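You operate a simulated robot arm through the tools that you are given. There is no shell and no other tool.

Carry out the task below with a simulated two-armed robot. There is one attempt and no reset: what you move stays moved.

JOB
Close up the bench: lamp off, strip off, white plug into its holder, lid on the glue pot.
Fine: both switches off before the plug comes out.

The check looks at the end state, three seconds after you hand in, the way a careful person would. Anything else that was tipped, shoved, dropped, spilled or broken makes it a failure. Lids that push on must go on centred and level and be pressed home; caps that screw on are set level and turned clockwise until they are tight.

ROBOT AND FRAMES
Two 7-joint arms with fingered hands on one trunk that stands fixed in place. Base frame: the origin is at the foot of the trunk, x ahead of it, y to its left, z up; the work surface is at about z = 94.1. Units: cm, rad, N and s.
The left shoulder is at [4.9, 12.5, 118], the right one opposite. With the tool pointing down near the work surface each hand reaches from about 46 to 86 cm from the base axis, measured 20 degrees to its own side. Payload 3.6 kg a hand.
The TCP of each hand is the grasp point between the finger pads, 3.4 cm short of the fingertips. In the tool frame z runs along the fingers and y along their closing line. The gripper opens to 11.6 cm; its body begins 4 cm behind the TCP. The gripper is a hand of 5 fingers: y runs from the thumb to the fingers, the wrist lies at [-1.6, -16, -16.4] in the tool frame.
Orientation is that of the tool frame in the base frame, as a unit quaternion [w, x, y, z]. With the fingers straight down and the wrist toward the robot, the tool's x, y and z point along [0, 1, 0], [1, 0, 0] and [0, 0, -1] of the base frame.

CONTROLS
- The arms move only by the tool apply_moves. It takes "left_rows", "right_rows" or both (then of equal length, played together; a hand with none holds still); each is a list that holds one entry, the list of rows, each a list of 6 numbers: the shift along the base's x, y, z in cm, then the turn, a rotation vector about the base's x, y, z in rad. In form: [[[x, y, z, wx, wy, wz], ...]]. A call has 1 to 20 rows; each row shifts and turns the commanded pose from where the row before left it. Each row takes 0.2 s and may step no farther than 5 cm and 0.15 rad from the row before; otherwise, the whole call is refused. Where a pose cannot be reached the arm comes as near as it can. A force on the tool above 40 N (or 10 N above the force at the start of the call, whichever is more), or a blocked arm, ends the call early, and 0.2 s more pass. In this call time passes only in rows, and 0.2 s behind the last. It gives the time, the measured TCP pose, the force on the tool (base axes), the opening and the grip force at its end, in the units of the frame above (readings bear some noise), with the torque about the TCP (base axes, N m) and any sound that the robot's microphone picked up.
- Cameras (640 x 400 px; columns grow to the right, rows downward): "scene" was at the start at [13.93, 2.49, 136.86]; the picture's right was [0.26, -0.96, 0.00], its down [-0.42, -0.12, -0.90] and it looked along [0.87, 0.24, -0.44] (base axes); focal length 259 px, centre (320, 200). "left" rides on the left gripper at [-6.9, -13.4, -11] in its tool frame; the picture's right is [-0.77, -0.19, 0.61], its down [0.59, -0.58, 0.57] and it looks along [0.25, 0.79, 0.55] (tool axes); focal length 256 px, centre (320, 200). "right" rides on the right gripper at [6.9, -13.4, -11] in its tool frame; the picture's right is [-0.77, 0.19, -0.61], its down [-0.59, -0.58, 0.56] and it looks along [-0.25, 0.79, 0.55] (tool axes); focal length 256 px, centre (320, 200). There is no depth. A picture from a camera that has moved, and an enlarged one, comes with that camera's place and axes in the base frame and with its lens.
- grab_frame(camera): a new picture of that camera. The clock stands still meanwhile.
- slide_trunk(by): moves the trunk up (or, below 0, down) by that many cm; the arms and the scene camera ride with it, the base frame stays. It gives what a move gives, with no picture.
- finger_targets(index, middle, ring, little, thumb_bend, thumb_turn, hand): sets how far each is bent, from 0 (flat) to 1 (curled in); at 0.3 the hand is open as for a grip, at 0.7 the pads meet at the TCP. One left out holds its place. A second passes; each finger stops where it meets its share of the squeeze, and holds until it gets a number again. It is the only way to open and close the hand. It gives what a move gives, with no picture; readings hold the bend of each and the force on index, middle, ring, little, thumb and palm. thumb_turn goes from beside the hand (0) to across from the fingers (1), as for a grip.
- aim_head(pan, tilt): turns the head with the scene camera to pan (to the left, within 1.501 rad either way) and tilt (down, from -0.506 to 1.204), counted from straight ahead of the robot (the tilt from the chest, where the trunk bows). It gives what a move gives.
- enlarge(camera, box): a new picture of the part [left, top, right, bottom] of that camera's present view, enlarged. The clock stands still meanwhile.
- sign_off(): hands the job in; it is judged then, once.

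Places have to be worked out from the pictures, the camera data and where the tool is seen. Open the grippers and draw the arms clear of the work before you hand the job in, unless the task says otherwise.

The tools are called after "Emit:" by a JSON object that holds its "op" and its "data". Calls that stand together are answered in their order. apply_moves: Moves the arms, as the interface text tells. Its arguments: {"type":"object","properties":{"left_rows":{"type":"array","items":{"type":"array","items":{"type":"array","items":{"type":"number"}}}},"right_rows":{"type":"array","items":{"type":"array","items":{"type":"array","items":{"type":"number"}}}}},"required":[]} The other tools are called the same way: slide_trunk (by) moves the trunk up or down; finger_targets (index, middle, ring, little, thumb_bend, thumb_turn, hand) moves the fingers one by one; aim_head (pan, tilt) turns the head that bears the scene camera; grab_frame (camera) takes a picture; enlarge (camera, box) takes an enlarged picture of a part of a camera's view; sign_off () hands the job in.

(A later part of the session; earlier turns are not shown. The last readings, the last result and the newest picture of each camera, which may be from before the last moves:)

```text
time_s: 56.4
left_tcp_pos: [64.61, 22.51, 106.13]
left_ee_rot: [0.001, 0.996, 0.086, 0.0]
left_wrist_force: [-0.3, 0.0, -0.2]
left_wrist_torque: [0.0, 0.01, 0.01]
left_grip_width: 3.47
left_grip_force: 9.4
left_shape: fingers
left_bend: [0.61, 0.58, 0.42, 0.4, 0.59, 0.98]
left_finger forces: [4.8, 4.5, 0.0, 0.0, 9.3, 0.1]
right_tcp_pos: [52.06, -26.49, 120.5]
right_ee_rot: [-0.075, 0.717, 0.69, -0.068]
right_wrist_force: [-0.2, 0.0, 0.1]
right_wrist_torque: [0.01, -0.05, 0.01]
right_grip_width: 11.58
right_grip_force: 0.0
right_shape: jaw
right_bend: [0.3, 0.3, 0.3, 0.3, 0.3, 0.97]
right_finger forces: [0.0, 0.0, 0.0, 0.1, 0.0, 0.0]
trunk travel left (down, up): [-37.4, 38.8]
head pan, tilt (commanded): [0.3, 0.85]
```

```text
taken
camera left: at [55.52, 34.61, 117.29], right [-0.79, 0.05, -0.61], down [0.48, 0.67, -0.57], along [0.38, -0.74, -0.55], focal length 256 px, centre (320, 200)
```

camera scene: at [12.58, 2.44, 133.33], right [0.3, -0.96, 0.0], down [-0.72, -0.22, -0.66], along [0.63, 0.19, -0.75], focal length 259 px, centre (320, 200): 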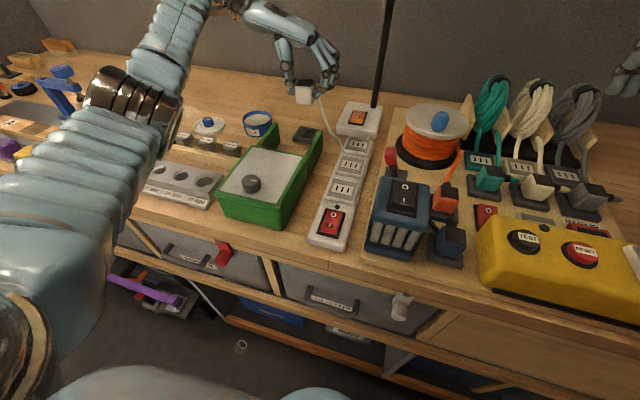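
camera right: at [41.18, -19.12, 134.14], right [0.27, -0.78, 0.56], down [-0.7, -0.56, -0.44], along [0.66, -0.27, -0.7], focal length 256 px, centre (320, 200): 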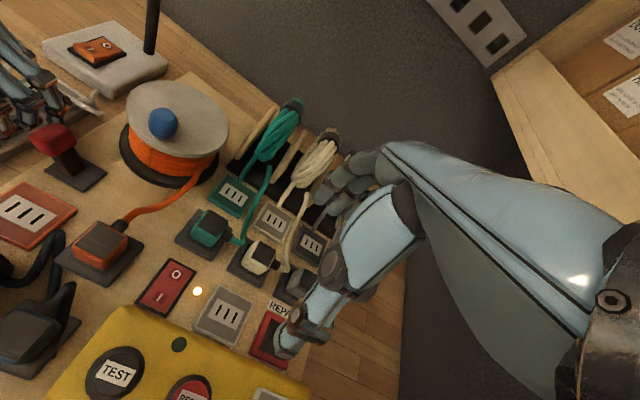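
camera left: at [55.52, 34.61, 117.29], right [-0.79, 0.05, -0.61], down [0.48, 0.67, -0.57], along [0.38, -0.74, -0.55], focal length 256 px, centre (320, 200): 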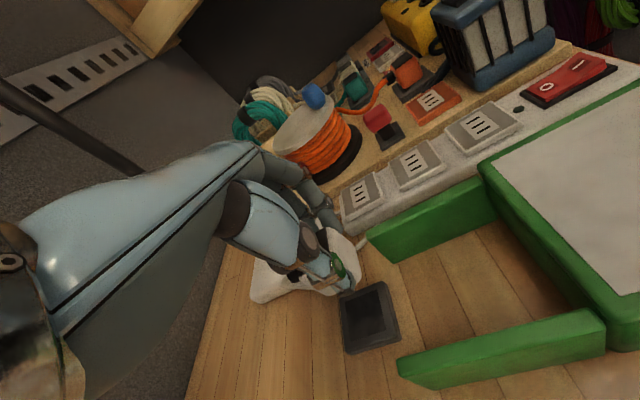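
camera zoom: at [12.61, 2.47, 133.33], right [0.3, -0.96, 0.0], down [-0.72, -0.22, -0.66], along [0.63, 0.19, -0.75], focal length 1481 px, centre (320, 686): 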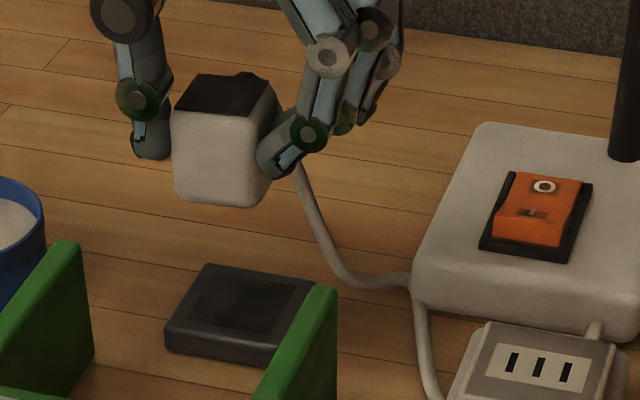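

Within reach. The plug (about (65.3, 22.8)) is nearly over the holder (62.7–67.7 × 19.9–24.9), and their yaw matches. I correct slightly and lower until the plug is about 1.5 cm above the holder.

Emit:
{"op": "apply_moves", "data": {"left_rows": [[[-0.05, -0.15, -1.5, 0, 0, 0], [-0.05, -0.15, -1.5, 0, 0, 0], [0, 0, -1.0, 0, 0, 0]]]}}

Emit:
{"op": "enlarge", "data": {"camera": "scene", "box": [275, 80, 365, 150]}}

Emit:
{"op": "enlarge", "data": {"camera": "left", "box": [280, 200, 440, 340]}}

```text
time_s: 57.2
left_tcp_pos: [64.54, 22.23, 102.1]
left_ee_rot: [0.001, 0.996, 0.086, 0.0]
left_wrist_force: [-0.1, 0.2, -0.7]
left_wrist_torque: [0.01, 0.06, 0.01]
left_grip_width: 3.46
left_grip_force: 9.6
left_shape: fingers
left_bend: [0.61, 0.58, 0.42, 0.4, 0.59, 0.98]
left_finger forces: [4.9, 4.5, 0.0, 0.1, 9.3, 0.0]
right_tcp_pos: [52.01, -26.48, 120.63]
right_ee_rot: [-0.073, 0.718, 0.689, -0.068]
right_wrist_force: [0.2, -0.3, -0.3]
right_wrist_torque: [-0.02, -0.01, 0.01]
right_grip_width: 11.58
right_grip_force: 0.0
right_shape: jaw
right_bend: [0.3, 0.3, 0.3, 0.3, 0.3, 0.97]
right_finger forces: [0.1, 0.1, 0.0, 0.1, 0.0, 0.1]
trunk travel left (down, up): [-37.4, 38.8]
head pan, tilt (commanded): [0.3, 0.85]
```

```text
5.71 times, centred on (320, 115) of scene
camera zoom: at [12.59, 2.45, 133.33], right [0.3, -0.96, 0.0], down [-0.72, -0.22, -0.66], along [0.63, 0.19, -0.75], focal length 1481 px, centre (320, 686)
```

zoom: 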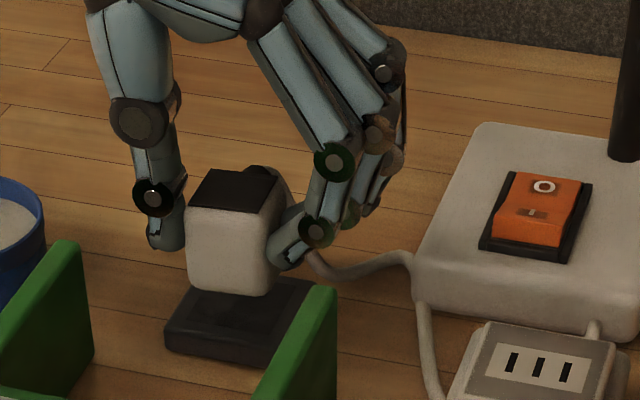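

```text
2.86 times, centred on (360, 270) of left
camera zoom: at [55.42, 34.28, 113.23], right [-0.79, 0.05, -0.61], down [0.48, 0.67, -0.57], along [0.38, -0.74, -0.55], focal length 731 px, centre (206, 0)
```

zoom: 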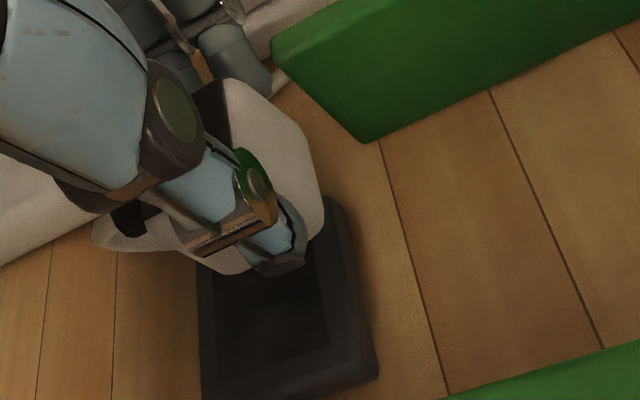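

Triangulating the holder from two scene heights and the left camera shows the bench lies lower than I assumed: the holder centre is about (67.9, 23.5) with top z≈93.1. That needs more reach, so I lift and retract the plug, raise the right hand too, and then lower the trunk (which brings the shoulders forward).

Emit:
{"op": "apply_moves", "data": {"left_rows": [[[-1.0, -0.2, 3.4, 0, 0, 0], [-1.6, -0.4, 3.4, 0, 0, 0], [-1.8, -0.4, 3.4, 0, 0, 0], [-1.8, -0.4, 3.4, 0, 0, 0], [-1.8, -0.4, 3.4, 0, 0, 0]]], "right_rows": [[[0, 0, 2.5, 0, 0, 0], [0, 0, 2.5, 0, 0, 0], [0, 0, 2.5, 0, 0, 0], [0, 0, 2.5, 0, 0, 0], [0, 0, 0, 0, 0, 0]]]}}

Emit:
{"op": "slide_trunk", "data": {"by": -11}}

Emit:
{"op": "grab_frame", "data": {"camera": "scene"}}

Emit:
{"op": "grab_frame", "data": {"camera": "left"}}

```text
time_s: 58.4
left_tcp_pos: [56.28, 20.36, 119.25]
left_ee_rot: [0.0, 0.996, 0.086, 0.0]
left_wrist_force: [-0.2, 0.1, -1.3]
left_wrist_torque: [0.03, -0.02, 0.01]
left_grip_width: 3.43
left_grip_force: 8.6
left_shape: fingers
left_bend: [0.61, 0.58, 0.42, 0.4, 0.59, 0.98]
left_finger forces: [4.9, 4.4, 0.0, 0.1, 9.3, 0.0]
right_tcp_pos: [51.83, -26.41, 130.56]
right_ee_rot: [-0.073, 0.718, 0.689, -0.068]
right_wrist_force: [1.2, 0.0, -0.1]
right_wrist_torque: [0.0, 0.01, 0.0]
right_grip_width: 11.62
right_grip_force: 0.0
right_shape: jaw
right_bend: [0.3, 0.3, 0.3, 0.3, 0.3, 0.97]
right_finger forces: [0.0, 0.0, 0.0, 0.0, 0.1, 0.0]
trunk travel left (down, up): [-37.4, 38.8]
head pan, tilt (commanded): [0.3, 0.85]
```

```text
time_s: 59.8
left_tcp_pos: [56.48, 20.47, 108.42]
left_ee_rot: [0.0, 0.996, 0.087, 0.001]
left_wrist_force: [-0.7, 0.4, -0.9]
left_wrist_torque: [-0.01, -0.01, 0.02]
left_grip_width: 3.44
left_grip_force: 9.2
left_shape: fingers
left_bend: [0.61, 0.58, 0.42, 0.4, 0.59, 0.98]
left_finger forces: [4.9, 4.4, 0.0, 0.0, 9.3, 0.0]
right_tcp_pos: [51.79, -26.54, 119.66]
right_ee_rot: [-0.073, 0.717, 0.69, -0.068]
right_wrist_force: [-0.2, 0.3, -0.2]
right_wrist_torque: [-0.03, 0.02, -0.02]
right_grip_width: 11.62
right_grip_force: 0.0
right_shape: jaw
right_bend: [0.3, 0.3, 0.3, 0.3, 0.3, 0.97]
right_finger forces: [0.0, 0.0, 0.1, 0.0, 0.1, 0.1]
trunk travel left (down, up): [-26.4, 49.8]
head pan, tilt (commanded): [0.3, 0.85]
```

```text
taken
camera scene: at [16.56, 2.44, 122.12], right [0.3, -0.96, 0.0], down [-0.72, -0.22, -0.66], along [0.63, 0.19, -0.75], focal length 259 px, centre (320, 200)
```

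scene: 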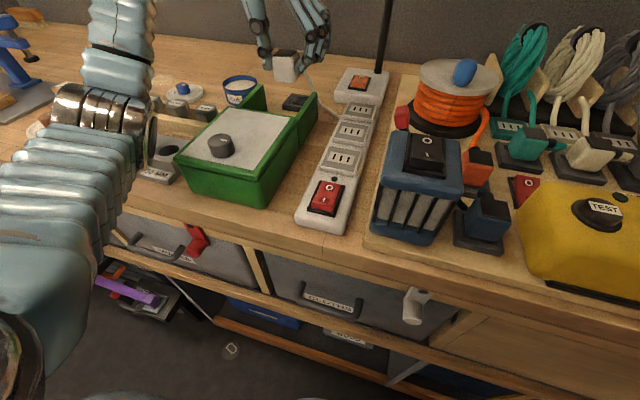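

```text
taken
camera left: at [47.35, 32.5, 119.41], right [-0.79, 0.05, -0.61], down [0.48, 0.67, -0.57], along [0.38, -0.74, -0.55], focal length 256 px, centre (320, 200)
```

left: 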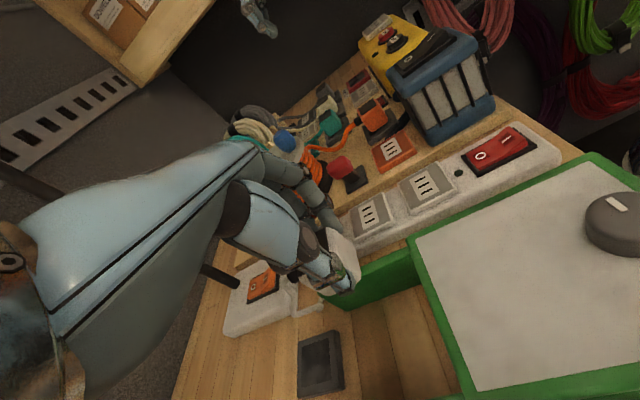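

The shoulders moved 4 cm forward. I zoom in on the holder from this lower viewpoint to triangulate it against the earlier, higher views.

Emit:
{"op": "enlarge", "data": {"camera": "scene", "box": [250, 60, 340, 130]}}

Emit:
{"op": "enlarge", "data": {"camera": "left", "box": [270, 300, 390, 398]}}

```text
5.71 times, centred on (295, 95) of scene
camera zoom: at [16.56, 2.44, 122.12], right [0.3, -0.96, 0.0], down [-0.72, -0.22, -0.66], along [0.63, 0.19, -0.75], focal length 1481 px, centre (463, 800)
```

zoom: 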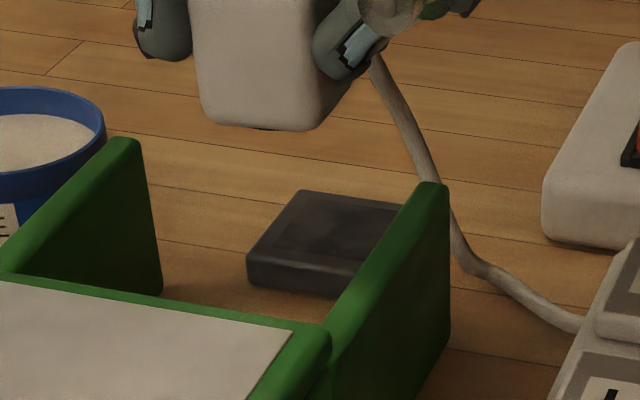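

```text
4.08 times, centred on (330, 349) of left
camera zoom: at [47.35, 32.5, 119.41], right [-0.79, 0.05, -0.61], down [0.48, 0.67, -0.57], along [0.38, -0.74, -0.55], focal length 1045 px, centre (279, -408)
```

zoom: 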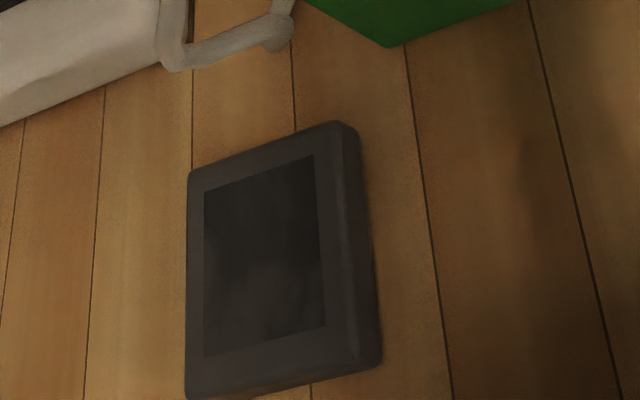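

Consistent now: all views put the holder centre at (67.6, 23.4), top z≈93.4, bench ≈92. I carry the plug over it at safe height.

Emit:
{"op": "apply_moves", "data": {"left_rows": [[[2.1, 0.5, 0, 0, 0, 0], [2.1, 0.5, 0, 0, 0, 0], [2.1, 0.5, -0.5, 0, 0, 0], [2.1, 0.6, -1.0, 0, 0, 0], [2.0, 0.5, -1.0, 0, 0, 0]]]}}

Emit:
{"op": "enlarge", "data": {"camera": "scene", "box": [250, 50, 350, 130]}}

Emit:
{"op": "enlarge", "data": {"camera": "left", "box": [260, 200, 420, 340]}}

```text
time_s: 61.0
left_tcp_pos: [66.46, 23.08, 105.5]
left_ee_rot: [-0.001, 0.996, 0.087, 0.001]
left_wrist_force: [0.2, 0.2, -1.5]
left_wrist_torque: [0.02, 0.0, 0.0]
left_grip_width: 3.44
left_grip_force: 9.2
left_shape: fingers
left_bend: [0.61, 0.58, 0.42, 0.4, 0.59, 0.98]
left_finger forces: [4.9, 4.4, 0.0, 0.0, 9.3, 0.0]
left hand out of reach, approached as far as the arm can: row 5
right_tcp_pos: [52.17, -26.59, 119.59]
right_ee_rot: [-0.074, 0.716, 0.69, -0.069]
right_wrist_force: [-0.1, -0.2, 0.8]
right_wrist_torque: [-0.02, 0.02, -0.01]
right_grip_width: 11.62
right_grip_force: 0.0
right_shape: jaw
right_bend: [0.3, 0.3, 0.3, 0.3, 0.3, 0.97]
right_finger forces: [0.1, 0.0, 0.1, 0.0, 0.1, 0.1]
trunk travel left (down, up): [-26.4, 49.8]
head pan, tilt (commanded): [0.3, 0.85]
```

```text
5.00 times, centred on (300, 90) of scene
camera zoom: at [16.77, 2.39, 122.1], right [0.29, -0.96, 0.0], down [-0.72, -0.22, -0.66], along [0.63, 0.2, -0.75], focal length 1296 px, centre (420, 750)
```

zoom: 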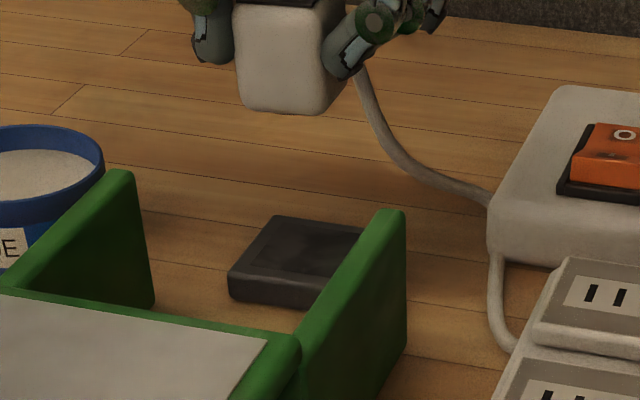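

```text
2.86 times, centred on (340, 270) of left
camera zoom: at [57.49, 35.12, 116.62], right [-0.79, 0.05, -0.61], down [0.48, 0.67, -0.56], along [0.38, -0.74, -0.55], focal length 731 px, centre (263, 0)
```

zoom: 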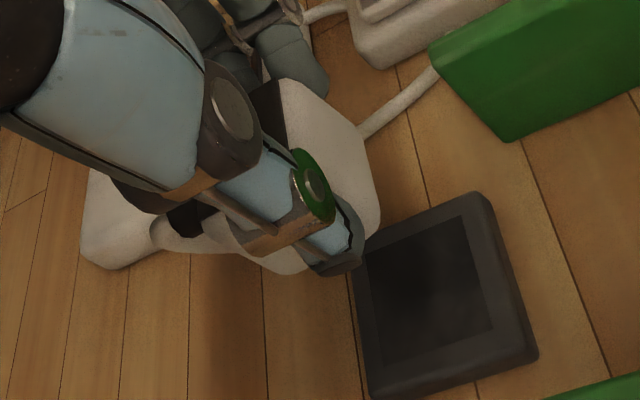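

The last bit was out of reach at this height; lower down the reach grows. I descend 3.5 cm, then move the remaining few millimetres.

Emit:
{"op": "apply_moves", "data": {"left_rows": [[[0, 0, -1.5, 0, 0, 0], [0, 0, -1.5, 0, 0, 0], [0.4, 0, -1.0, 0, 0, 0]]]}}

Emit:
{"op": "enlarge", "data": {"camera": "scene", "box": [250, 50, 350, 130]}}

Emit:
{"op": "enlarge", "data": {"camera": "left", "box": [260, 200, 420, 340]}}

```text
time_s: 61.8
left_tcp_pos: [66.96, 22.94, 101.6]
left_ee_rot: [0.0, 0.996, 0.086, 0.0]
left_wrist_force: [0.8, -0.5, -0.2]
left_wrist_torque: [0.0, 0.01, 0.02]
left_grip_width: 3.47
left_grip_force: 9.2
left_shape: fingers
left_bend: [0.61, 0.58, 0.42, 0.4, 0.59, 0.98]
left_finger forces: [4.9, 4.5, 0.0, 0.0, 9.2, 0.1]
right_tcp_pos: [52.0, -26.49, 119.54]
right_ee_rot: [-0.075, 0.717, 0.689, -0.069]
right_wrist_force: [-0.1, -0.4, 0.7]
right_wrist_torque: [0.02, 0.0, -0.02]
right_grip_width: 11.59
right_grip_force: 0.1
right_shape: jaw
right_bend: [0.3, 0.3, 0.3, 0.3, 0.3, 0.97]
right_finger forces: [0.0, 0.1, 0.0, 0.1, 0.1, 0.0]
trunk travel left (down, up): [-26.4, 49.8]
head pan, tilt (commanded): [0.3, 0.85]
```

```text
5.00 times, centred on (300, 90) of scene
camera zoom: at [16.72, 2.41, 122.1], right [0.3, -0.96, 0.0], down [-0.72, -0.22, -0.66], along [0.63, 0.2, -0.75], focal length 1296 px, centre (420, 750)
```

zoom: 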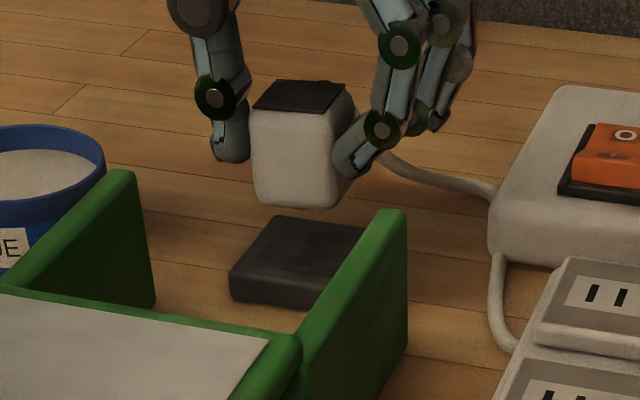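

```text
2.86 times, centred on (340, 270) of left
camera zoom: at [57.86, 35.1, 112.61], right [-0.79, 0.05, -0.61], down [0.48, 0.67, -0.57], along [0.38, -0.74, -0.55], focal length 731 px, centre (263, 0)
```

zoom: 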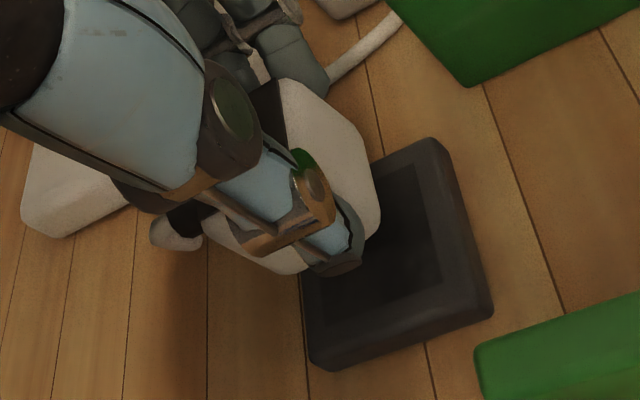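

Plug bottom spans roughly x 65.8–69.0, y 21.6–24.8, and the recess x 65.65–69.5, y 21.4–25.1. I nudge +0.15/+0.1 and lower to just above the holder.

Emit:
{"op": "apply_moves", "data": {"left_rows": [[[0.1, 0.1, -1.0, 0, 0, -0.02], [0.05, 0, -1.0, 0, 0, -0.02], [0, 0, -0.5, 0, 0, 0]]]}}

Emit:
{"op": "enlarge", "data": {"camera": "scene", "box": [260, 60, 340, 120]}}

Emit:
{"op": "enlarge", "data": {"camera": "left", "box": [270, 210, 390, 310]}}

```text
time_s: 62.6
left_tcp_pos: [67.03, 23.11, 99.02]
left_ee_rot: [-0.001, 0.998, 0.066, 0.0]
left_wrist_force: [0.0, 0.1, -0.2]
left_wrist_torque: [0.02, 0.01, -0.02]
left_grip_width: 3.46
left_grip_force: 9.2
left_shape: fingers
left_bend: [0.61, 0.58, 0.42, 0.4, 0.59, 0.98]
left_finger forces: [4.9, 4.4, 0.0, 0.0, 9.3, 0.1]
right_tcp_pos: [52.0, -26.41, 119.6]
right_ee_rot: [-0.074, 0.717, 0.69, -0.068]
right_wrist_force: [0.2, -0.6, 0.4]
right_wrist_torque: [0.04, 0.0, 0.0]
right_grip_width: 11.57
right_grip_force: 0.0
right_shape: jaw
right_bend: [0.3, 0.3, 0.3, 0.3, 0.3, 0.97]
right_finger forces: [0.1, 0.0, 0.1, 0.0, 0.1, 0.0]
trunk travel left (down, up): [-26.4, 49.8]
head pan, tilt (commanded): [0.3, 0.85]
```

```text
6.67 times, centred on (300, 90) of scene
camera zoom: at [16.67, 2.44, 122.1], right [0.3, -0.96, 0.0], down [-0.72, -0.22, -0.66], along [0.63, 0.19, -0.75], focal length 1728 px, centre (453, 933)
```

zoom: 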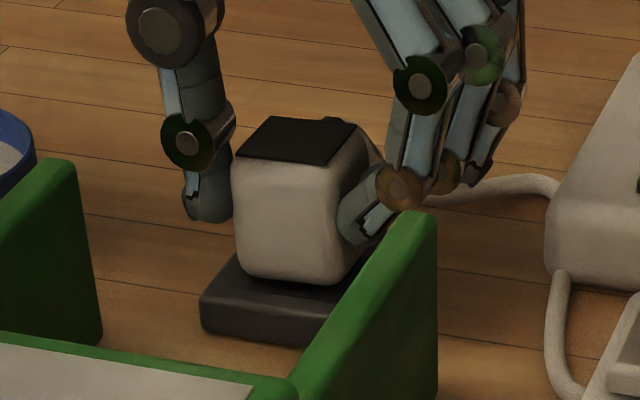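

```text
4.00 times, centred on (330, 260) of left
camera zoom: at [58.43, 35.58, 110.14], right [-0.79, 0.08, -0.61], down [0.51, 0.65, -0.57], along [0.35, -0.76, -0.55], focal length 1024 px, centre (280, -40)
```

zoom: 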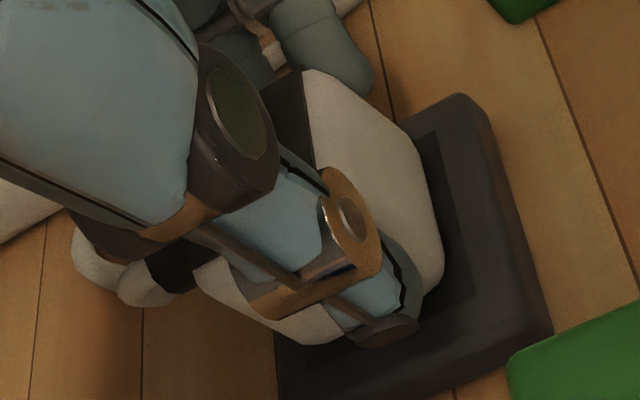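

The plug sits just above the recess, well placed in x and perhaps 0.15 cm too far left. I nudge right and lower further in small steps.

Emit:
{"op": "apply_moves", "data": {"left_rows": [[[0, -0.15, -0.2, 0, 0, 0], [0, 0, -0.3, 0, 0, 0]]]}}

Emit:
{"op": "enlarge", "data": {"camera": "scene", "box": [260, 60, 340, 120]}}

Emit:
{"op": "enlarge", "data": {"camera": "left", "box": [270, 210, 390, 310]}}

```text
time_s: 63.2
left_tcp_pos: [66.91, 22.94, 98.84]
left_ee_rot: [0.001, 0.998, 0.066, 0.002]
left_wrist_force: [-1.2, 1.3, 7.5]
left_wrist_torque: [0.25, 0.11, -0.03]
left_grip_width: 3.44
left_grip_force: 10.0
left_shape: fingers
left_bend: [0.61, 0.59, 0.42, 0.4, 0.58, 0.98]
left_finger forces: [4.7, 4.4, 0.0, 0.0, 10.9, 0.1]
right_tcp_pos: [51.79, -26.49, 119.61]
right_ee_rot: [-0.073, 0.717, 0.69, -0.069]
right_wrist_force: [0.2, -0.2, 0.4]
right_wrist_torque: [-0.02, -0.03, -0.01]
right_grip_width: 11.62
right_grip_force: 0.0
right_shape: jaw
right_bend: [0.3, 0.3, 0.3, 0.3, 0.3, 0.97]
right_finger forces: [0.1, 0.0, 0.0, 0.0, 0.1, 0.1]
trunk travel left (down, up): [-26.4, 49.8]
head pan, tilt (commanded): [0.3, 0.85]
heard: snap
```

```text
6.67 times, centred on (300, 90) of scene
camera zoom: at [16.51, 2.46, 122.13], right [0.3, -0.96, 0.0], down [-0.72, -0.22, -0.66], along [0.63, 0.2, -0.75], focal length 1728 px, centre (453, 933)
```

zoom: 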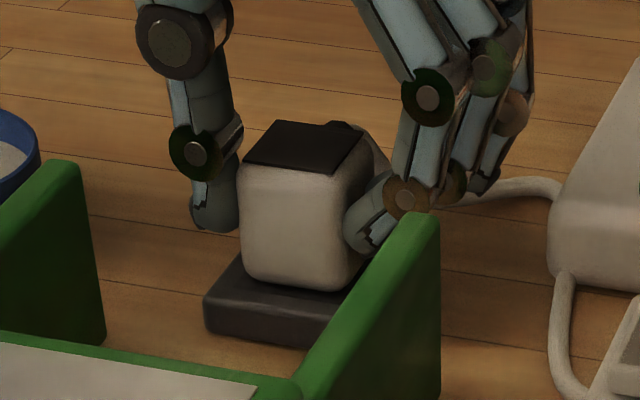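

```text
4.00 times, centred on (330, 260) of left
camera zoom: at [58.34, 35.42, 109.88], right [-0.79, 0.08, -0.61], down [0.51, 0.65, -0.57], along [0.35, -0.76, -0.55], focal length 1024 px, centre (280, -40)
```

zoom: 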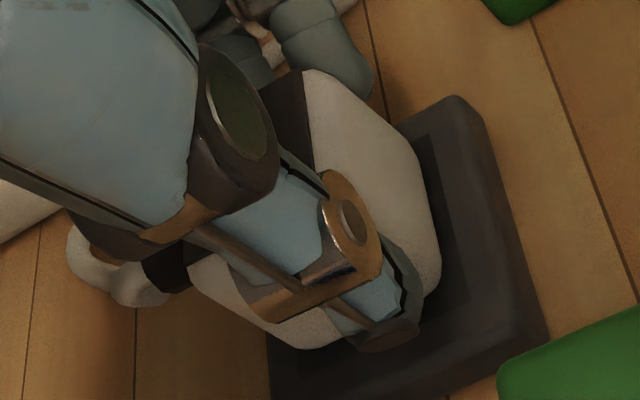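

A snap was heard with 7.5 N of contact: the plug appears to have latched into the holder. I press a touch more to be sure it is home.

Emit:
{"op": "apply_moves", "data": {"left_rows": [[[0, 0, -0.2, 0, 0, 0]]]}}

Emit:
{"op": "enlarge", "data": {"camera": "scene", "box": [270, 70, 330, 115]}}

```text
time_s: 63.6
left_tcp_pos: [66.84, 22.97, 98.65]
left_ee_rot: [0.002, 0.998, 0.067, 0.002]
left_wrist_force: [0.5, 4.6, 14.5]
left_wrist_torque: [0.28, 0.04, -0.08]
left_grip_width: 3.48
left_grip_force: 11.0
left_shape: fingers
left_bend: [0.62, 0.59, 0.42, 0.4, 0.58, 0.98]
left_finger forces: [4.7, 4.4, 0.0, 0.1, 13.7, 0.0]
right_tcp_pos: [51.67, -26.54, 119.79]
right_ee_rot: [-0.072, 0.717, 0.69, -0.068]
right_wrist_force: [-0.1, 0.1, 0.2]
right_wrist_torque: [0.01, -0.01, -0.01]
right_grip_width: 11.58
right_grip_force: 0.0
right_shape: jaw
right_bend: [0.3, 0.3, 0.3, 0.3, 0.3, 0.97]
right_finger forces: [0.0, 0.0, 0.0, 0.0, 0.0, 0.0]
trunk travel left (down, up): [-26.4, 49.8]
head pan, tilt (commanded): [0.3, 0.85]
```

```text
8.89 times, centred on (300, 92) of scene
camera zoom: at [16.46, 2.46, 122.14], right [0.3, -0.95, 0.0], down [-0.72, -0.22, -0.66], along [0.63, 0.2, -0.75], focal length 2304 px, centre (498, 1156)
```

zoom: 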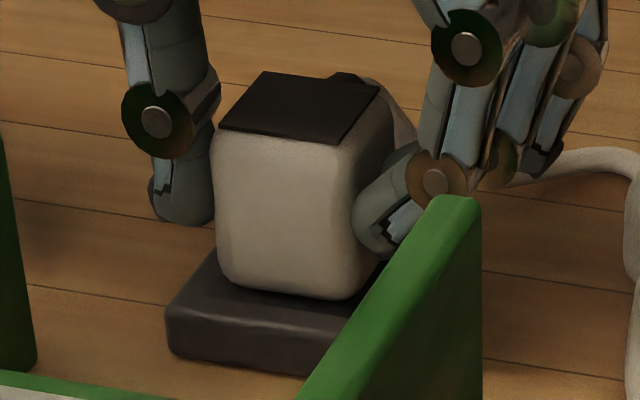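

The plug stands level on its holder. I relieve the press and the sideways load, then open the pinch.

Emit:
{"op": "apply_moves", "data": {"left_rows": [[[0, 0.15, 0.3, 0, 0, 0]]]}}

Emit:
{"op": "finger_targets", "data": {"hand": "left", "index": 0.5, "middle": 0.5, "thumb_bend": 0.5}}

Emit:
{"op": "enlarge", "data": {"camera": "scene", "box": [270, 70, 330, 115]}}

Emit:
{"op": "enlarge", "data": {"camera": "left", "box": [270, 210, 390, 310]}}

```text
time_s: 64.0
left_tcp_pos: [66.87, 22.96, 98.66]
left_ee_rot: [0.0, 0.998, 0.065, -0.001]
left_wrist_force: [0.7, 1.1, 7.3]
left_wrist_torque: [0.07, -0.02, 0.0]
left_grip_width: 3.43
left_grip_force: 10.8
left_shape: fingers
left_bend: [0.62, 0.59, 0.42, 0.4, 0.58, 0.98]
left_finger forces: [5.2, 4.8, 0.0, 0.0, 11.0, 0.1]
right_tcp_pos: [51.86, -26.57, 119.64]
right_ee_rot: [-0.074, 0.717, 0.69, -0.069]
right_wrist_force: [-0.2, -0.3, 0.1]
right_wrist_torque: [0.02, -0.03, 0.02]
right_grip_width: 11.58
right_grip_force: 0.0
right_shape: jaw
right_bend: [0.3, 0.3, 0.3, 0.3, 0.3, 0.97]
right_finger forces: [0.1, 0.0, 0.0, 0.1, 0.0, 0.0]
trunk travel left (down, up): [-26.4, 49.8]
head pan, tilt (commanded): [0.3, 0.85]
```

```text
time_s: 65.0
left_tcp_pos: [66.91, 23.0, 98.71]
left_ee_rot: [0.0, 0.998, 0.066, 0.0]
left_wrist_force: [0.2, 0.4, -0.9]
left_wrist_torque: [-0.02, 0.01, 0.0]
left_grip_width: 5.88
left_grip_force: 0.0
left_shape: fingers
left_bend: [0.5, 0.5, 0.42, 0.4, 0.5, 0.97]
left_finger forces: [0.0, 0.0, 0.1, 0.0, 0.0, 0.0]
right_tcp_pos: [51.95, -26.6, 119.56]
right_ee_rot: [-0.074, 0.717, 0.689, -0.067]
right_wrist_force: [0.3, 0.1, 0.1]
right_wrist_torque: [0.0, 0.03, -0.05]
right_grip_width: 11.59
right_grip_force: 0.2
right_shape: jaw
right_bend: [0.3, 0.3, 0.3, 0.3, 0.3, 0.97]
right_finger forces: [0.1, 0.0, 0.0, 0.1, 0.0, 0.0]
trunk travel left (down, up): [-26.4, 49.8]
head pan, tilt (commanded): [0.3, 0.85]
```

```text
8.89 times, centred on (300, 92) of scene
camera zoom: at [16.59, 2.43, 122.1], right [0.3, -0.96, 0.0], down [-0.72, -0.22, -0.66], along [0.63, 0.2, -0.75], focal length 2304 px, centre (498, 1156)
```

zoom: 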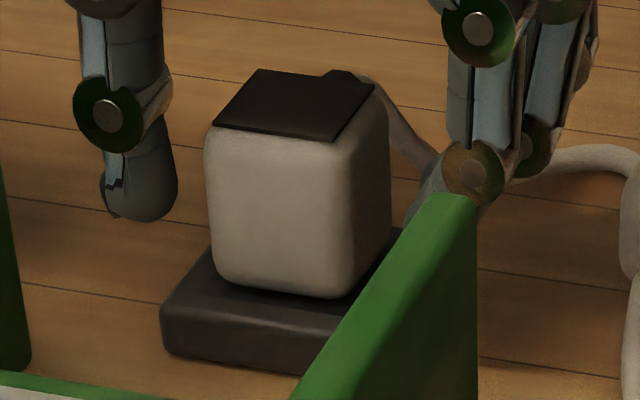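

```text
4.00 times, centred on (330, 260) of left
camera zoom: at [58.37, 35.51, 109.83], right [-0.79, 0.08, -0.61], down [0.51, 0.65, -0.57], along [0.35, -0.76, -0.55], focal length 1024 px, centre (280, -40)
```

zoom: 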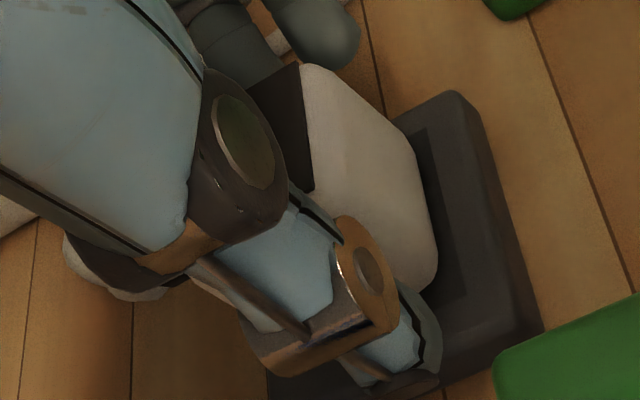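

The plug stands on its own on the holder. I raise the hand slowly straight up and check that it stays put and the cord is not hooked.

Emit:
{"op": "apply_moves", "data": {"left_rows": [[[0, 0, 0.8, 0, 0, 0], [0, 0, 1.2, 0, 0, 0], [0, 0, 1.5, 0, 0, 0]]]}}

Emit:
{"op": "enlarge", "data": {"camera": "scene", "box": [250, 50, 350, 130]}}

Emit:
{"op": "enlarge", "data": {"camera": "left", "box": [250, 180, 410, 320]}}

```text
time_s: 65.8
left_tcp_pos: [66.55, 23.18, 102.15]
left_ee_rot: [0.001, 0.998, 0.067, 0.0]
left_wrist_force: [0.0, 0.4, 0.1]
left_wrist_torque: [0.0, 0.0, 0.01]
left_grip_width: 5.89
left_grip_force: 0.1
left_shape: fingers
left_bend: [0.5, 0.5, 0.42, 0.4, 0.5, 0.97]
left_finger forces: [0.0, 0.0, 0.0, 0.0, 0.0, 0.0]
left hand out of reach, approached as far as the arm can: row 3
right_tcp_pos: [51.97, -26.52, 119.62]
right_ee_rot: [-0.074, 0.717, 0.69, -0.068]
right_wrist_force: [-0.5, 0.0, 0.7]
right_wrist_torque: [0.0, 0.03, 0.0]
right_grip_width: 11.58
right_grip_force: 0.1
right_shape: jaw
right_bend: [0.3, 0.3, 0.3, 0.3, 0.3, 0.97]
right_finger forces: [0.0, 0.0, 0.0, 0.1, 0.0, 0.1]
trunk travel left (down, up): [-26.4, 49.8]
head pan, tilt (commanded): [0.3, 0.85]
```

```text
5.00 times, centred on (300, 90) of scene
camera zoom: at [16.58, 2.44, 122.11], right [0.3, -0.96, 0.0], down [-0.72, -0.22, -0.66], along [0.63, 0.19, -0.75], focal length 1296 px, centre (420, 750)
```

zoom: 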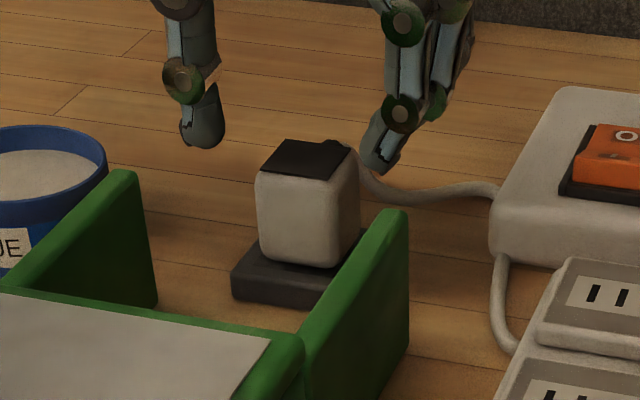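

```text
2.86 times, centred on (330, 250) of left
camera zoom: at [57.91, 35.6, 113.29], right [-0.79, 0.08, -0.61], down [0.51, 0.65, -0.57], along [0.35, -0.76, -0.55], focal length 731 px, centre (291, 57)
```

zoom: 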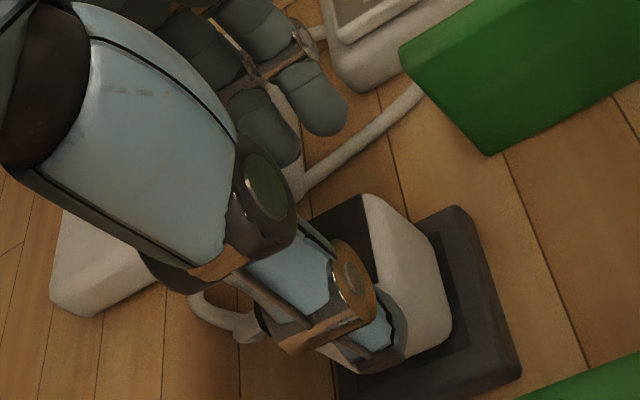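

The plug stays seated with its cord free. I back the hand away upward and then raise the trunk again for working on the glue pot.

Emit:
{"op": "apply_moves", "data": {"left_rows": [[[-0.8, 0, 1.5, 0, 0, 0], [-1.2, 0, 1.8, 0, 0, 0], [-2, 0, 2.5, 0, 0, 0], [-2, 0.5, 2.5, 0, 0, 0], [-2, 1, 2.5, 0, 0, 0]]]}}

Emit:
{"op": "slide_trunk", "data": {"by": 11}}

Emit:
{"op": "aim_head", "data": {"pan": 0.45, "tilt": 0.75}}

Emit:
{"op": "grab_frame", "data": {"camera": "scene"}}

Emit:
{"op": "enlarge", "data": {"camera": "scene", "box": [300, 90, 420, 190]}}

Emit:
{"op": "grab_frame", "data": {"camera": "left"}}

```text
time_s: 67.0
left_tcp_pos: [58.41, 24.62, 112.9]
left_ee_rot: [0.0, 0.998, 0.066, -0.001]
left_wrist_force: [0.4, 0.5, -0.5]
left_wrist_torque: [-0.03, -0.02, 0.01]
left_grip_width: 5.89
left_grip_force: 0.1
left_shape: fingers
left_bend: [0.5, 0.5, 0.42, 0.4, 0.5, 0.97]
left_finger forces: [0.0, 0.0, 0.0, 0.0, 0.0, 0.0]
right_tcp_pos: [51.85, -26.44, 119.53]
right_ee_rot: [-0.073, 0.717, 0.69, -0.068]
right_wrist_force: [0.0, 0.3, 0.2]
right_wrist_torque: [-0.03, 0.03, 0.01]
right_grip_width: 11.61
right_grip_force: 0.1
right_shape: jaw
right_bend: [0.3, 0.3, 0.3, 0.3, 0.3, 0.97]
right_finger forces: [0.1, 0.0, 0.0, 0.0, 0.0, 0.0]
trunk travel left (down, up): [-26.4, 49.8]
head pan, tilt (commanded): [0.3, 0.85]
```

```text
time_s: 68.4
left_tcp_pos: [58.65, 24.68, 123.79]
left_ee_rot: [0.0, 0.998, 0.067, -0.001]
left_wrist_force: [-0.2, 0.8, -0.1]
left_wrist_torque: [0.02, 0.01, -0.01]
left_grip_width: 5.89
left_grip_force: 0.0
left_shape: fingers
left_bend: [0.5, 0.5, 0.42, 0.4, 0.5, 0.97]
left_finger forces: [0.1, 0.0, 0.0, 0.0, 0.0, 0.1]
right_tcp_pos: [51.95, -26.42, 130.47]
right_ee_rot: [-0.074, 0.718, 0.689, -0.069]
right_wrist_force: [-0.8, -1.1, -1.2]
right_wrist_torque: [-0.01, -0.01, -0.02]
right_grip_width: 11.61
right_grip_force: 0.1
right_shape: jaw
right_bend: [0.3, 0.3, 0.3, 0.3, 0.3, 0.97]
right_finger forces: [0.1, 0.0, 0.0, 0.0, 0.0, 0.1]
trunk travel left (down, up): [-37.4, 38.8]
head pan, tilt (commanded): [0.3, 0.85]
```

```text
time_s: 69.1
left_tcp_pos: [58.53, 24.57, 123.86]
left_ee_rot: [0.0, 0.998, 0.066, 0.0]
left_wrist_force: [1.0, -0.6, 0.7]
left_wrist_torque: [-0.01, 0.02, 0.02]
left_grip_width: 5.88
left_grip_force: 0.2
left_shape: fingers
left_bend: [0.5, 0.5, 0.42, 0.4, 0.5, 0.97]
left_finger forces: [0.0, 0.1, 0.0, 0.0, 0.1, 0.1]
right_tcp_pos: [51.95, -26.5, 130.53]
right_ee_rot: [-0.073, 0.717, 0.69, -0.068]
right_wrist_force: [0.7, 0.7, -0.3]
right_wrist_torque: [0.04, -0.01, -0.03]
right_grip_width: 11.59
right_grip_force: 0.0
right_shape: jaw
right_bend: [0.3, 0.3, 0.3, 0.3, 0.3, 0.97]
right_finger forces: [0.0, 0.0, 0.0, 0.0, 0.0, 0.0]
trunk travel left (down, up): [-37.4, 38.8]
head pan, tilt (commanded): [0.45, 0.75]
```

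```text
taken
camera scene: at [12.56, 3.72, 134.13], right [0.43, -0.9, 0.0], down [-0.61, -0.3, -0.73], along [0.66, 0.32, -0.68], focal length 259 px, centre (320, 200)
```

scene: 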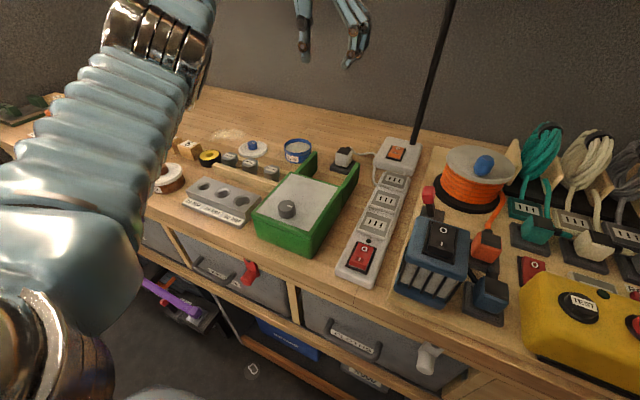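

```text
4.00 times, centred on (360, 140) of scene
camera zoom: at [12.56, 3.72, 134.13], right [0.43, -0.9, 0.0], down [-0.61, -0.3, -0.73], along [0.66, 0.32, -0.68], focal length 1037 px, centre (160, 440)
```

zoom: 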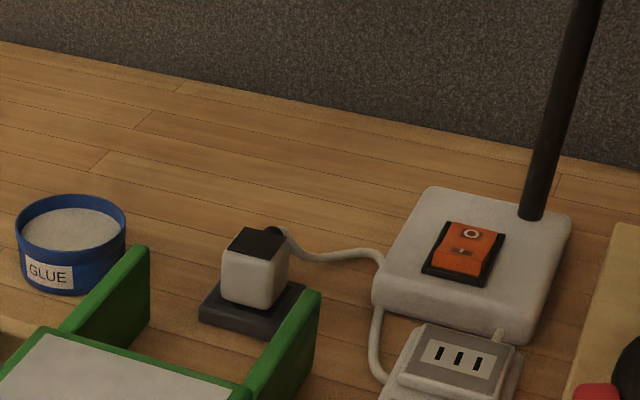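

```text
taken
camera left: at [50.0, 37.04, 135.04], right [-0.79, 0.08, -0.61], down [0.51, 0.65, -0.57], along [0.35, -0.76, -0.55], focal length 256 px, centre (320, 200)
```

left: 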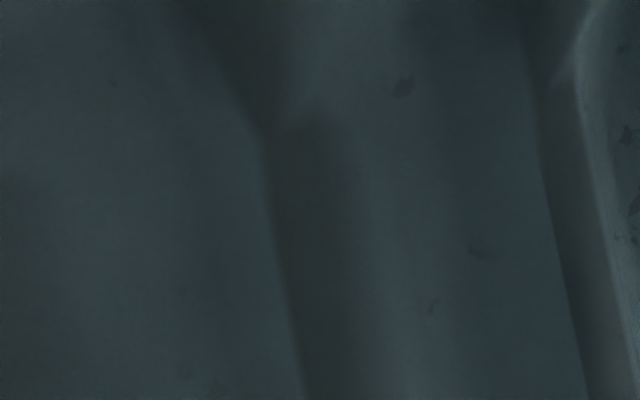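

I zoom in on the plug in the holder to check it sits level and home.

Emit:
{"op": "enlarge", "data": {"camera": "scene", "box": [325, 135, 385, 180]}}

Emit:
{"op": "enlarge", "data": {"camera": "scene", "box": [220, 120, 340, 200]}}

```text
8.89 times, centred on (355, 158) of scene
camera zoom: at [12.56, 3.72, 134.13], right [0.43, -0.9, 0.0], down [-0.61, -0.3, -0.73], along [0.66, 0.32, -0.68], focal length 2304 px, centre (9, 578)
```

zoom: 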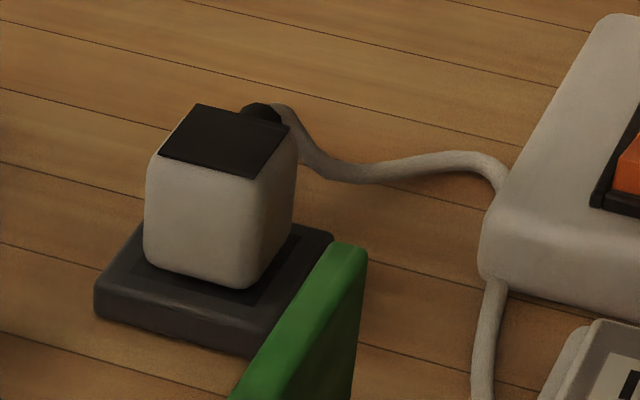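

```text
5.00 times, centred on (280, 160) of scene
camera zoom: at [12.56, 3.72, 134.13], right [0.43, -0.9, 0.0], down [-0.61, -0.3, -0.73], along [0.66, 0.32, -0.68], focal length 1296 px, centre (520, 400)
```

zoom: 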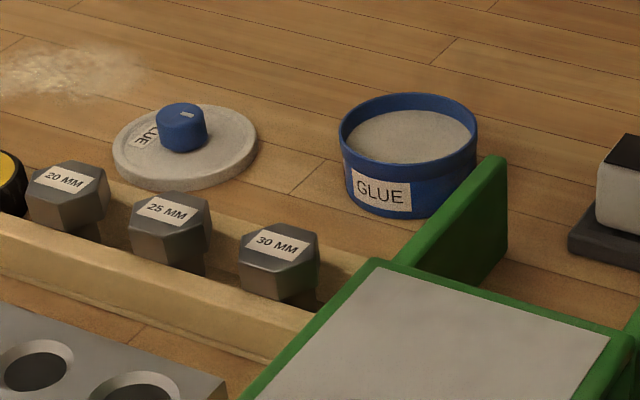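

The plug sits level inside the holder's dark square. Now the glue pot: triangulation puts its rim centre at about (67.5, 37.3, 95.1) and the lid at (63.4, 50.2), lying knob up. I turn the hand to yaw 0 while moving over toward the lid.

Emit:
{"op": "apply_moves", "data": {"left_rows": [[[0, 2, 0.5, 0, 0, 0.143], [0, 2, 0.5, 0, 0, 0.143], [0, 2, 0, 0, 0, 0.143], [0, 2, 0, 0, 0, 0.143], [0, 2, 0, 0, 0, 0.143], [0, 2, 0, 0, 0, 0.143], [0, 2, 0, 0, 0, 0.143], [0, 2, 0, 0, 0, 0.143], [0, 2, -1, 0, 0, 0.143], [0, 2, -2, 0, 0, 0.143]]]}}

Emit:
{"op": "finger_targets", "data": {"hand": "left", "index": 0.46, "middle": 0.46, "ring": 0.35, "little": 0.35, "thumb_bend": 0.46}}

Emit:
{"op": "grab_frame", "data": {"camera": "scene"}}

Emit:
{"op": "grab_frame", "data": {"camera": "left"}}

```text
time_s: 71.3
left_tcp_pos: [58.6, 44.8, 121.88]
left_ee_rot: [-0.001, 0.71, 0.704, 0.0]
left_wrist_force: [-0.6, -0.4, -1.2]
left_wrist_torque: [0.0, 0.01, 0.02]
left_grip_width: 5.87
left_grip_force: 0.2
left_shape: fingers
left_bend: [0.5, 0.5, 0.42, 0.4, 0.5, 0.97]
left_finger forces: [0.0, 0.0, 0.0, 0.0, 0.0, 0.0]
right_tcp_pos: [51.88, -26.47, 130.51]
right_ee_rot: [-0.073, 0.717, 0.689, -0.068]
right_wrist_force: [1.1, 0.5, 1.2]
right_wrist_torque: [0.02, 0.02, -0.02]
right_grip_width: 11.61
right_grip_force: 0.1
right_shape: jaw
right_bend: [0.3, 0.3, 0.3, 0.3, 0.3, 0.97]
right_finger forces: [0.0, 0.0, 0.0, 0.0, 0.0, 0.1]
trunk travel left (down, up): [-37.4, 38.8]
head pan, tilt (commanded): [0.45, 0.75]
```

```text
time_s: 72.3
left_tcp_pos: [58.71, 44.73, 121.87]
left_ee_rot: [0.001, 0.71, 0.704, 0.001]
left_wrist_force: [0.2, 0.1, -0.6]
left_wrist_torque: [0.0, 0.01, 0.03]
left_grip_width: 7.05
left_grip_force: 0.1
left_shape: fingers
left_bend: [0.46, 0.46, 0.35, 0.35, 0.46, 0.97]
left_finger forces: [0.0, 0.0, 0.0, 0.0, 0.1, 0.0]
right_tcp_pos: [51.96, -26.47, 130.56]
right_ee_rot: [-0.072, 0.717, 0.69, -0.068]
right_wrist_force: [-0.3, -0.3, 0.0]
right_wrist_torque: [0.03, 0.02, -0.01]
right_grip_width: 11.58
right_grip_force: 0.0
right_shape: jaw
right_bend: [0.3, 0.3, 0.3, 0.3, 0.3, 0.97]
right_finger forces: [0.0, 0.1, 0.0, 0.1, 0.1, 0.0]
trunk travel left (down, up): [-37.4, 38.8]
head pan, tilt (commanded): [0.45, 0.75]
```

```text
taken
camera scene: at [12.55, 3.74, 134.14], right [0.43, -0.9, 0.0], down [-0.61, -0.3, -0.73], along [0.66, 0.32, -0.68], focal length 259 px, centre (320, 200)
```

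scene: 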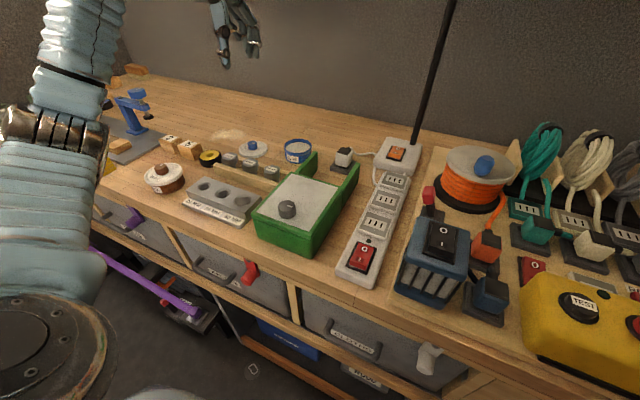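

```text
taken
camera left: at [45.21, 37.93, 133.03], right [-0.19, -0.77, -0.61], down [-0.57, 0.59, -0.57], along [0.8, 0.24, -0.55], focal length 256 px, centre (320, 200)
```

left: 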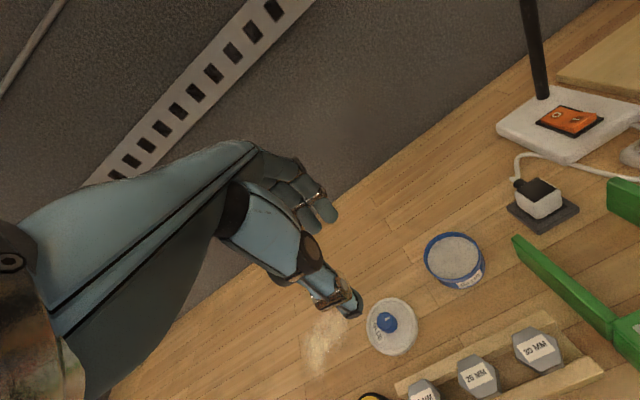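

The left camera sees lid and pot well. I zoom in both views for precise positions.

Emit:
{"op": "enlarge", "data": {"camera": "left", "box": [340, 210, 500, 370]}}

Emit:
{"op": "enlarge", "data": {"camera": "scene", "box": [225, 125, 325, 195]}}

```text
2.50 times, centred on (420, 290) of left
camera zoom: at [45.21, 37.93, 133.03], right [-0.19, -0.77, -0.61], down [-0.57, 0.59, -0.57], along [0.8, 0.24, -0.55], focal length 640 px, centre (70, -25)
```

zoom: 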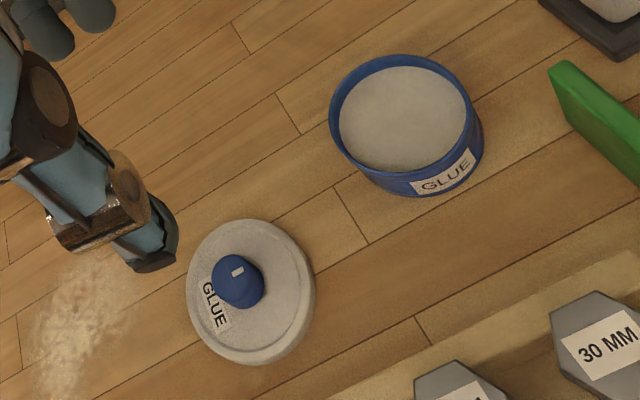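

```text
5.71 times, centred on (275, 160) of scene
camera zoom: at [12.55, 3.74, 134.14], right [0.43, -0.9, 0.0], down [-0.61, -0.3, -0.73], along [0.66, 0.32, -0.68], focal length 1481 px, centre (577, 429)
```

zoom: 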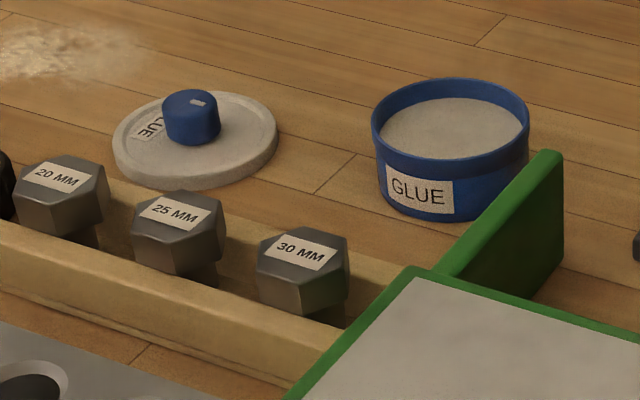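

Knob top is at (63.8, 50.3, 95.1) and the pot rim centre near (67.3, 37.1, 95.2). I hover the open pinch over the knob and look.

Emit:
{"op": "apply_moves", "data": {"left_rows": [[[1.25, 1.25, -3.7, 0, 0, 0], [1.25, 1.25, -3.7, 0, 0, 0], [1.25, 1.25, -3.7, 0, 0, 0], [1.25, 1.25, -3.7, 0, 0, 0]]]}}

Emit:
{"op": "aim_head", "data": {"pan": 0.55, "tilt": 0.7}}

Emit:
{"op": "grab_frame", "data": {"camera": "scene"}}

Emit:
{"op": "enlarge", "data": {"camera": "scene", "box": [250, 80, 370, 180]}}

Emit:
{"op": "grab_frame", "data": {"camera": "left"}}

```text
time_s: 73.3
left_tcp_pos: [63.7, 49.72, 106.94]
left_ee_rot: [0.0, 0.71, 0.704, 0.0]
left_wrist_force: [-0.4, 0.1, -0.2]
left_wrist_torque: [0.0, -0.03, -0.02]
left_grip_width: 7.07
left_grip_force: 0.0
left_shape: fingers
left_bend: [0.46, 0.46, 0.35, 0.35, 0.46, 0.97]
left_finger forces: [0.0, 0.0, 0.0, 0.0, 0.0, 0.0]
right_tcp_pos: [51.98, -26.42, 130.58]
right_ee_rot: [-0.074, 0.717, 0.69, -0.069]
right_wrist_force: [-0.3, 1.0, 0.4]
right_wrist_torque: [-0.02, -0.01, -0.01]
right_grip_width: 11.62
right_grip_force: 0.1
right_shape: jaw
right_bend: [0.3, 0.3, 0.3, 0.3, 0.3, 0.97]
right_finger forces: [0.0, 0.0, 0.0, 0.0, 0.0, 0.0]
trunk travel left (down, up): [-37.4, 38.8]
head pan, tilt (commanded): [0.45, 0.75]
```

```text
time_s: 74.0
left_tcp_pos: [63.54, 49.67, 106.97]
left_ee_rot: [0.0, 0.71, 0.704, 0.0]
left_wrist_force: [-0.5, -0.1, 0.0]
left_wrist_torque: [0.0, -0.01, 0.02]
left_grip_width: 7.07
left_grip_force: 0.0
left_shape: fingers
left_bend: [0.46, 0.46, 0.35, 0.35, 0.46, 0.97]
left_finger forces: [0.0, 0.1, 0.0, 0.0, 0.0, 0.0]
right_tcp_pos: [51.81, -26.55, 130.53]
right_ee_rot: [-0.073, 0.717, 0.69, -0.068]
right_wrist_force: [-0.5, 0.6, -0.5]
right_wrist_torque: [0.02, 0.0, 0.03]
right_grip_width: 11.59
right_grip_force: 0.1
right_shape: jaw
right_bend: [0.3, 0.3, 0.3, 0.3, 0.3, 0.97]
right_finger forces: [0.0, 0.0, 0.0, 0.0, 0.0, 0.0]
trunk travel left (down, up): [-37.4, 38.8]
head pan, tilt (commanded): [0.55, 0.7]
```

```text
taken
camera scene: at [12.33, 4.57, 134.56], right [0.52, -0.85, 0.0], down [-0.55, -0.34, -0.76], along [0.65, 0.4, -0.64], focal length 259 px, centre (320, 200)
```

scene: 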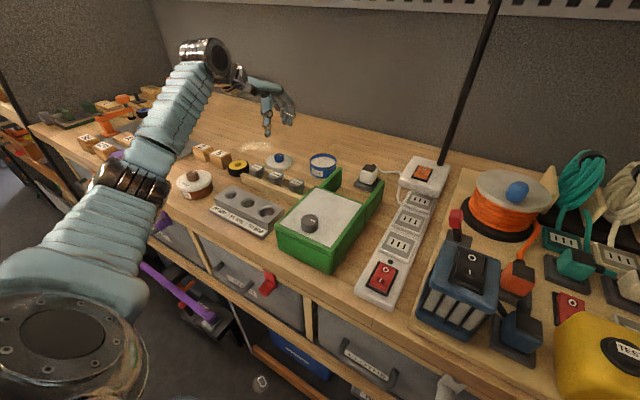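

```text
4.00 times, centred on (310, 130) of scene
camera zoom: at [12.33, 4.57, 134.56], right [0.52, -0.85, 0.0], down [-0.55, -0.34, -0.76], along [0.65, 0.4, -0.64], focal length 1037 px, centre (360, 480)
```

zoom: 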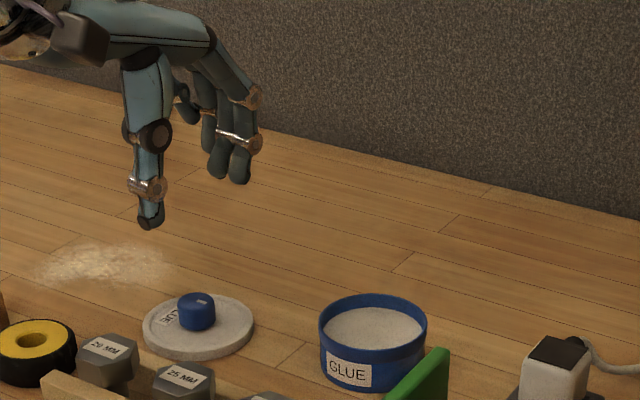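

```text
taken
camera left: at [50.09, 42.92, 118.12], right [-0.19, -0.77, -0.61], down [-0.57, 0.59, -0.57], along [0.8, 0.24, -0.55], focal length 256 px, centre (320, 200)
```

left: 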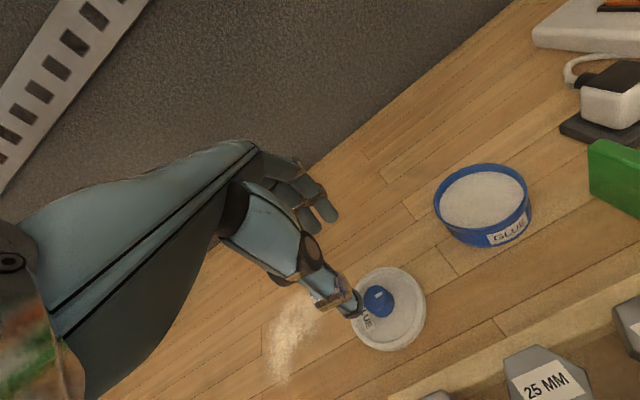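

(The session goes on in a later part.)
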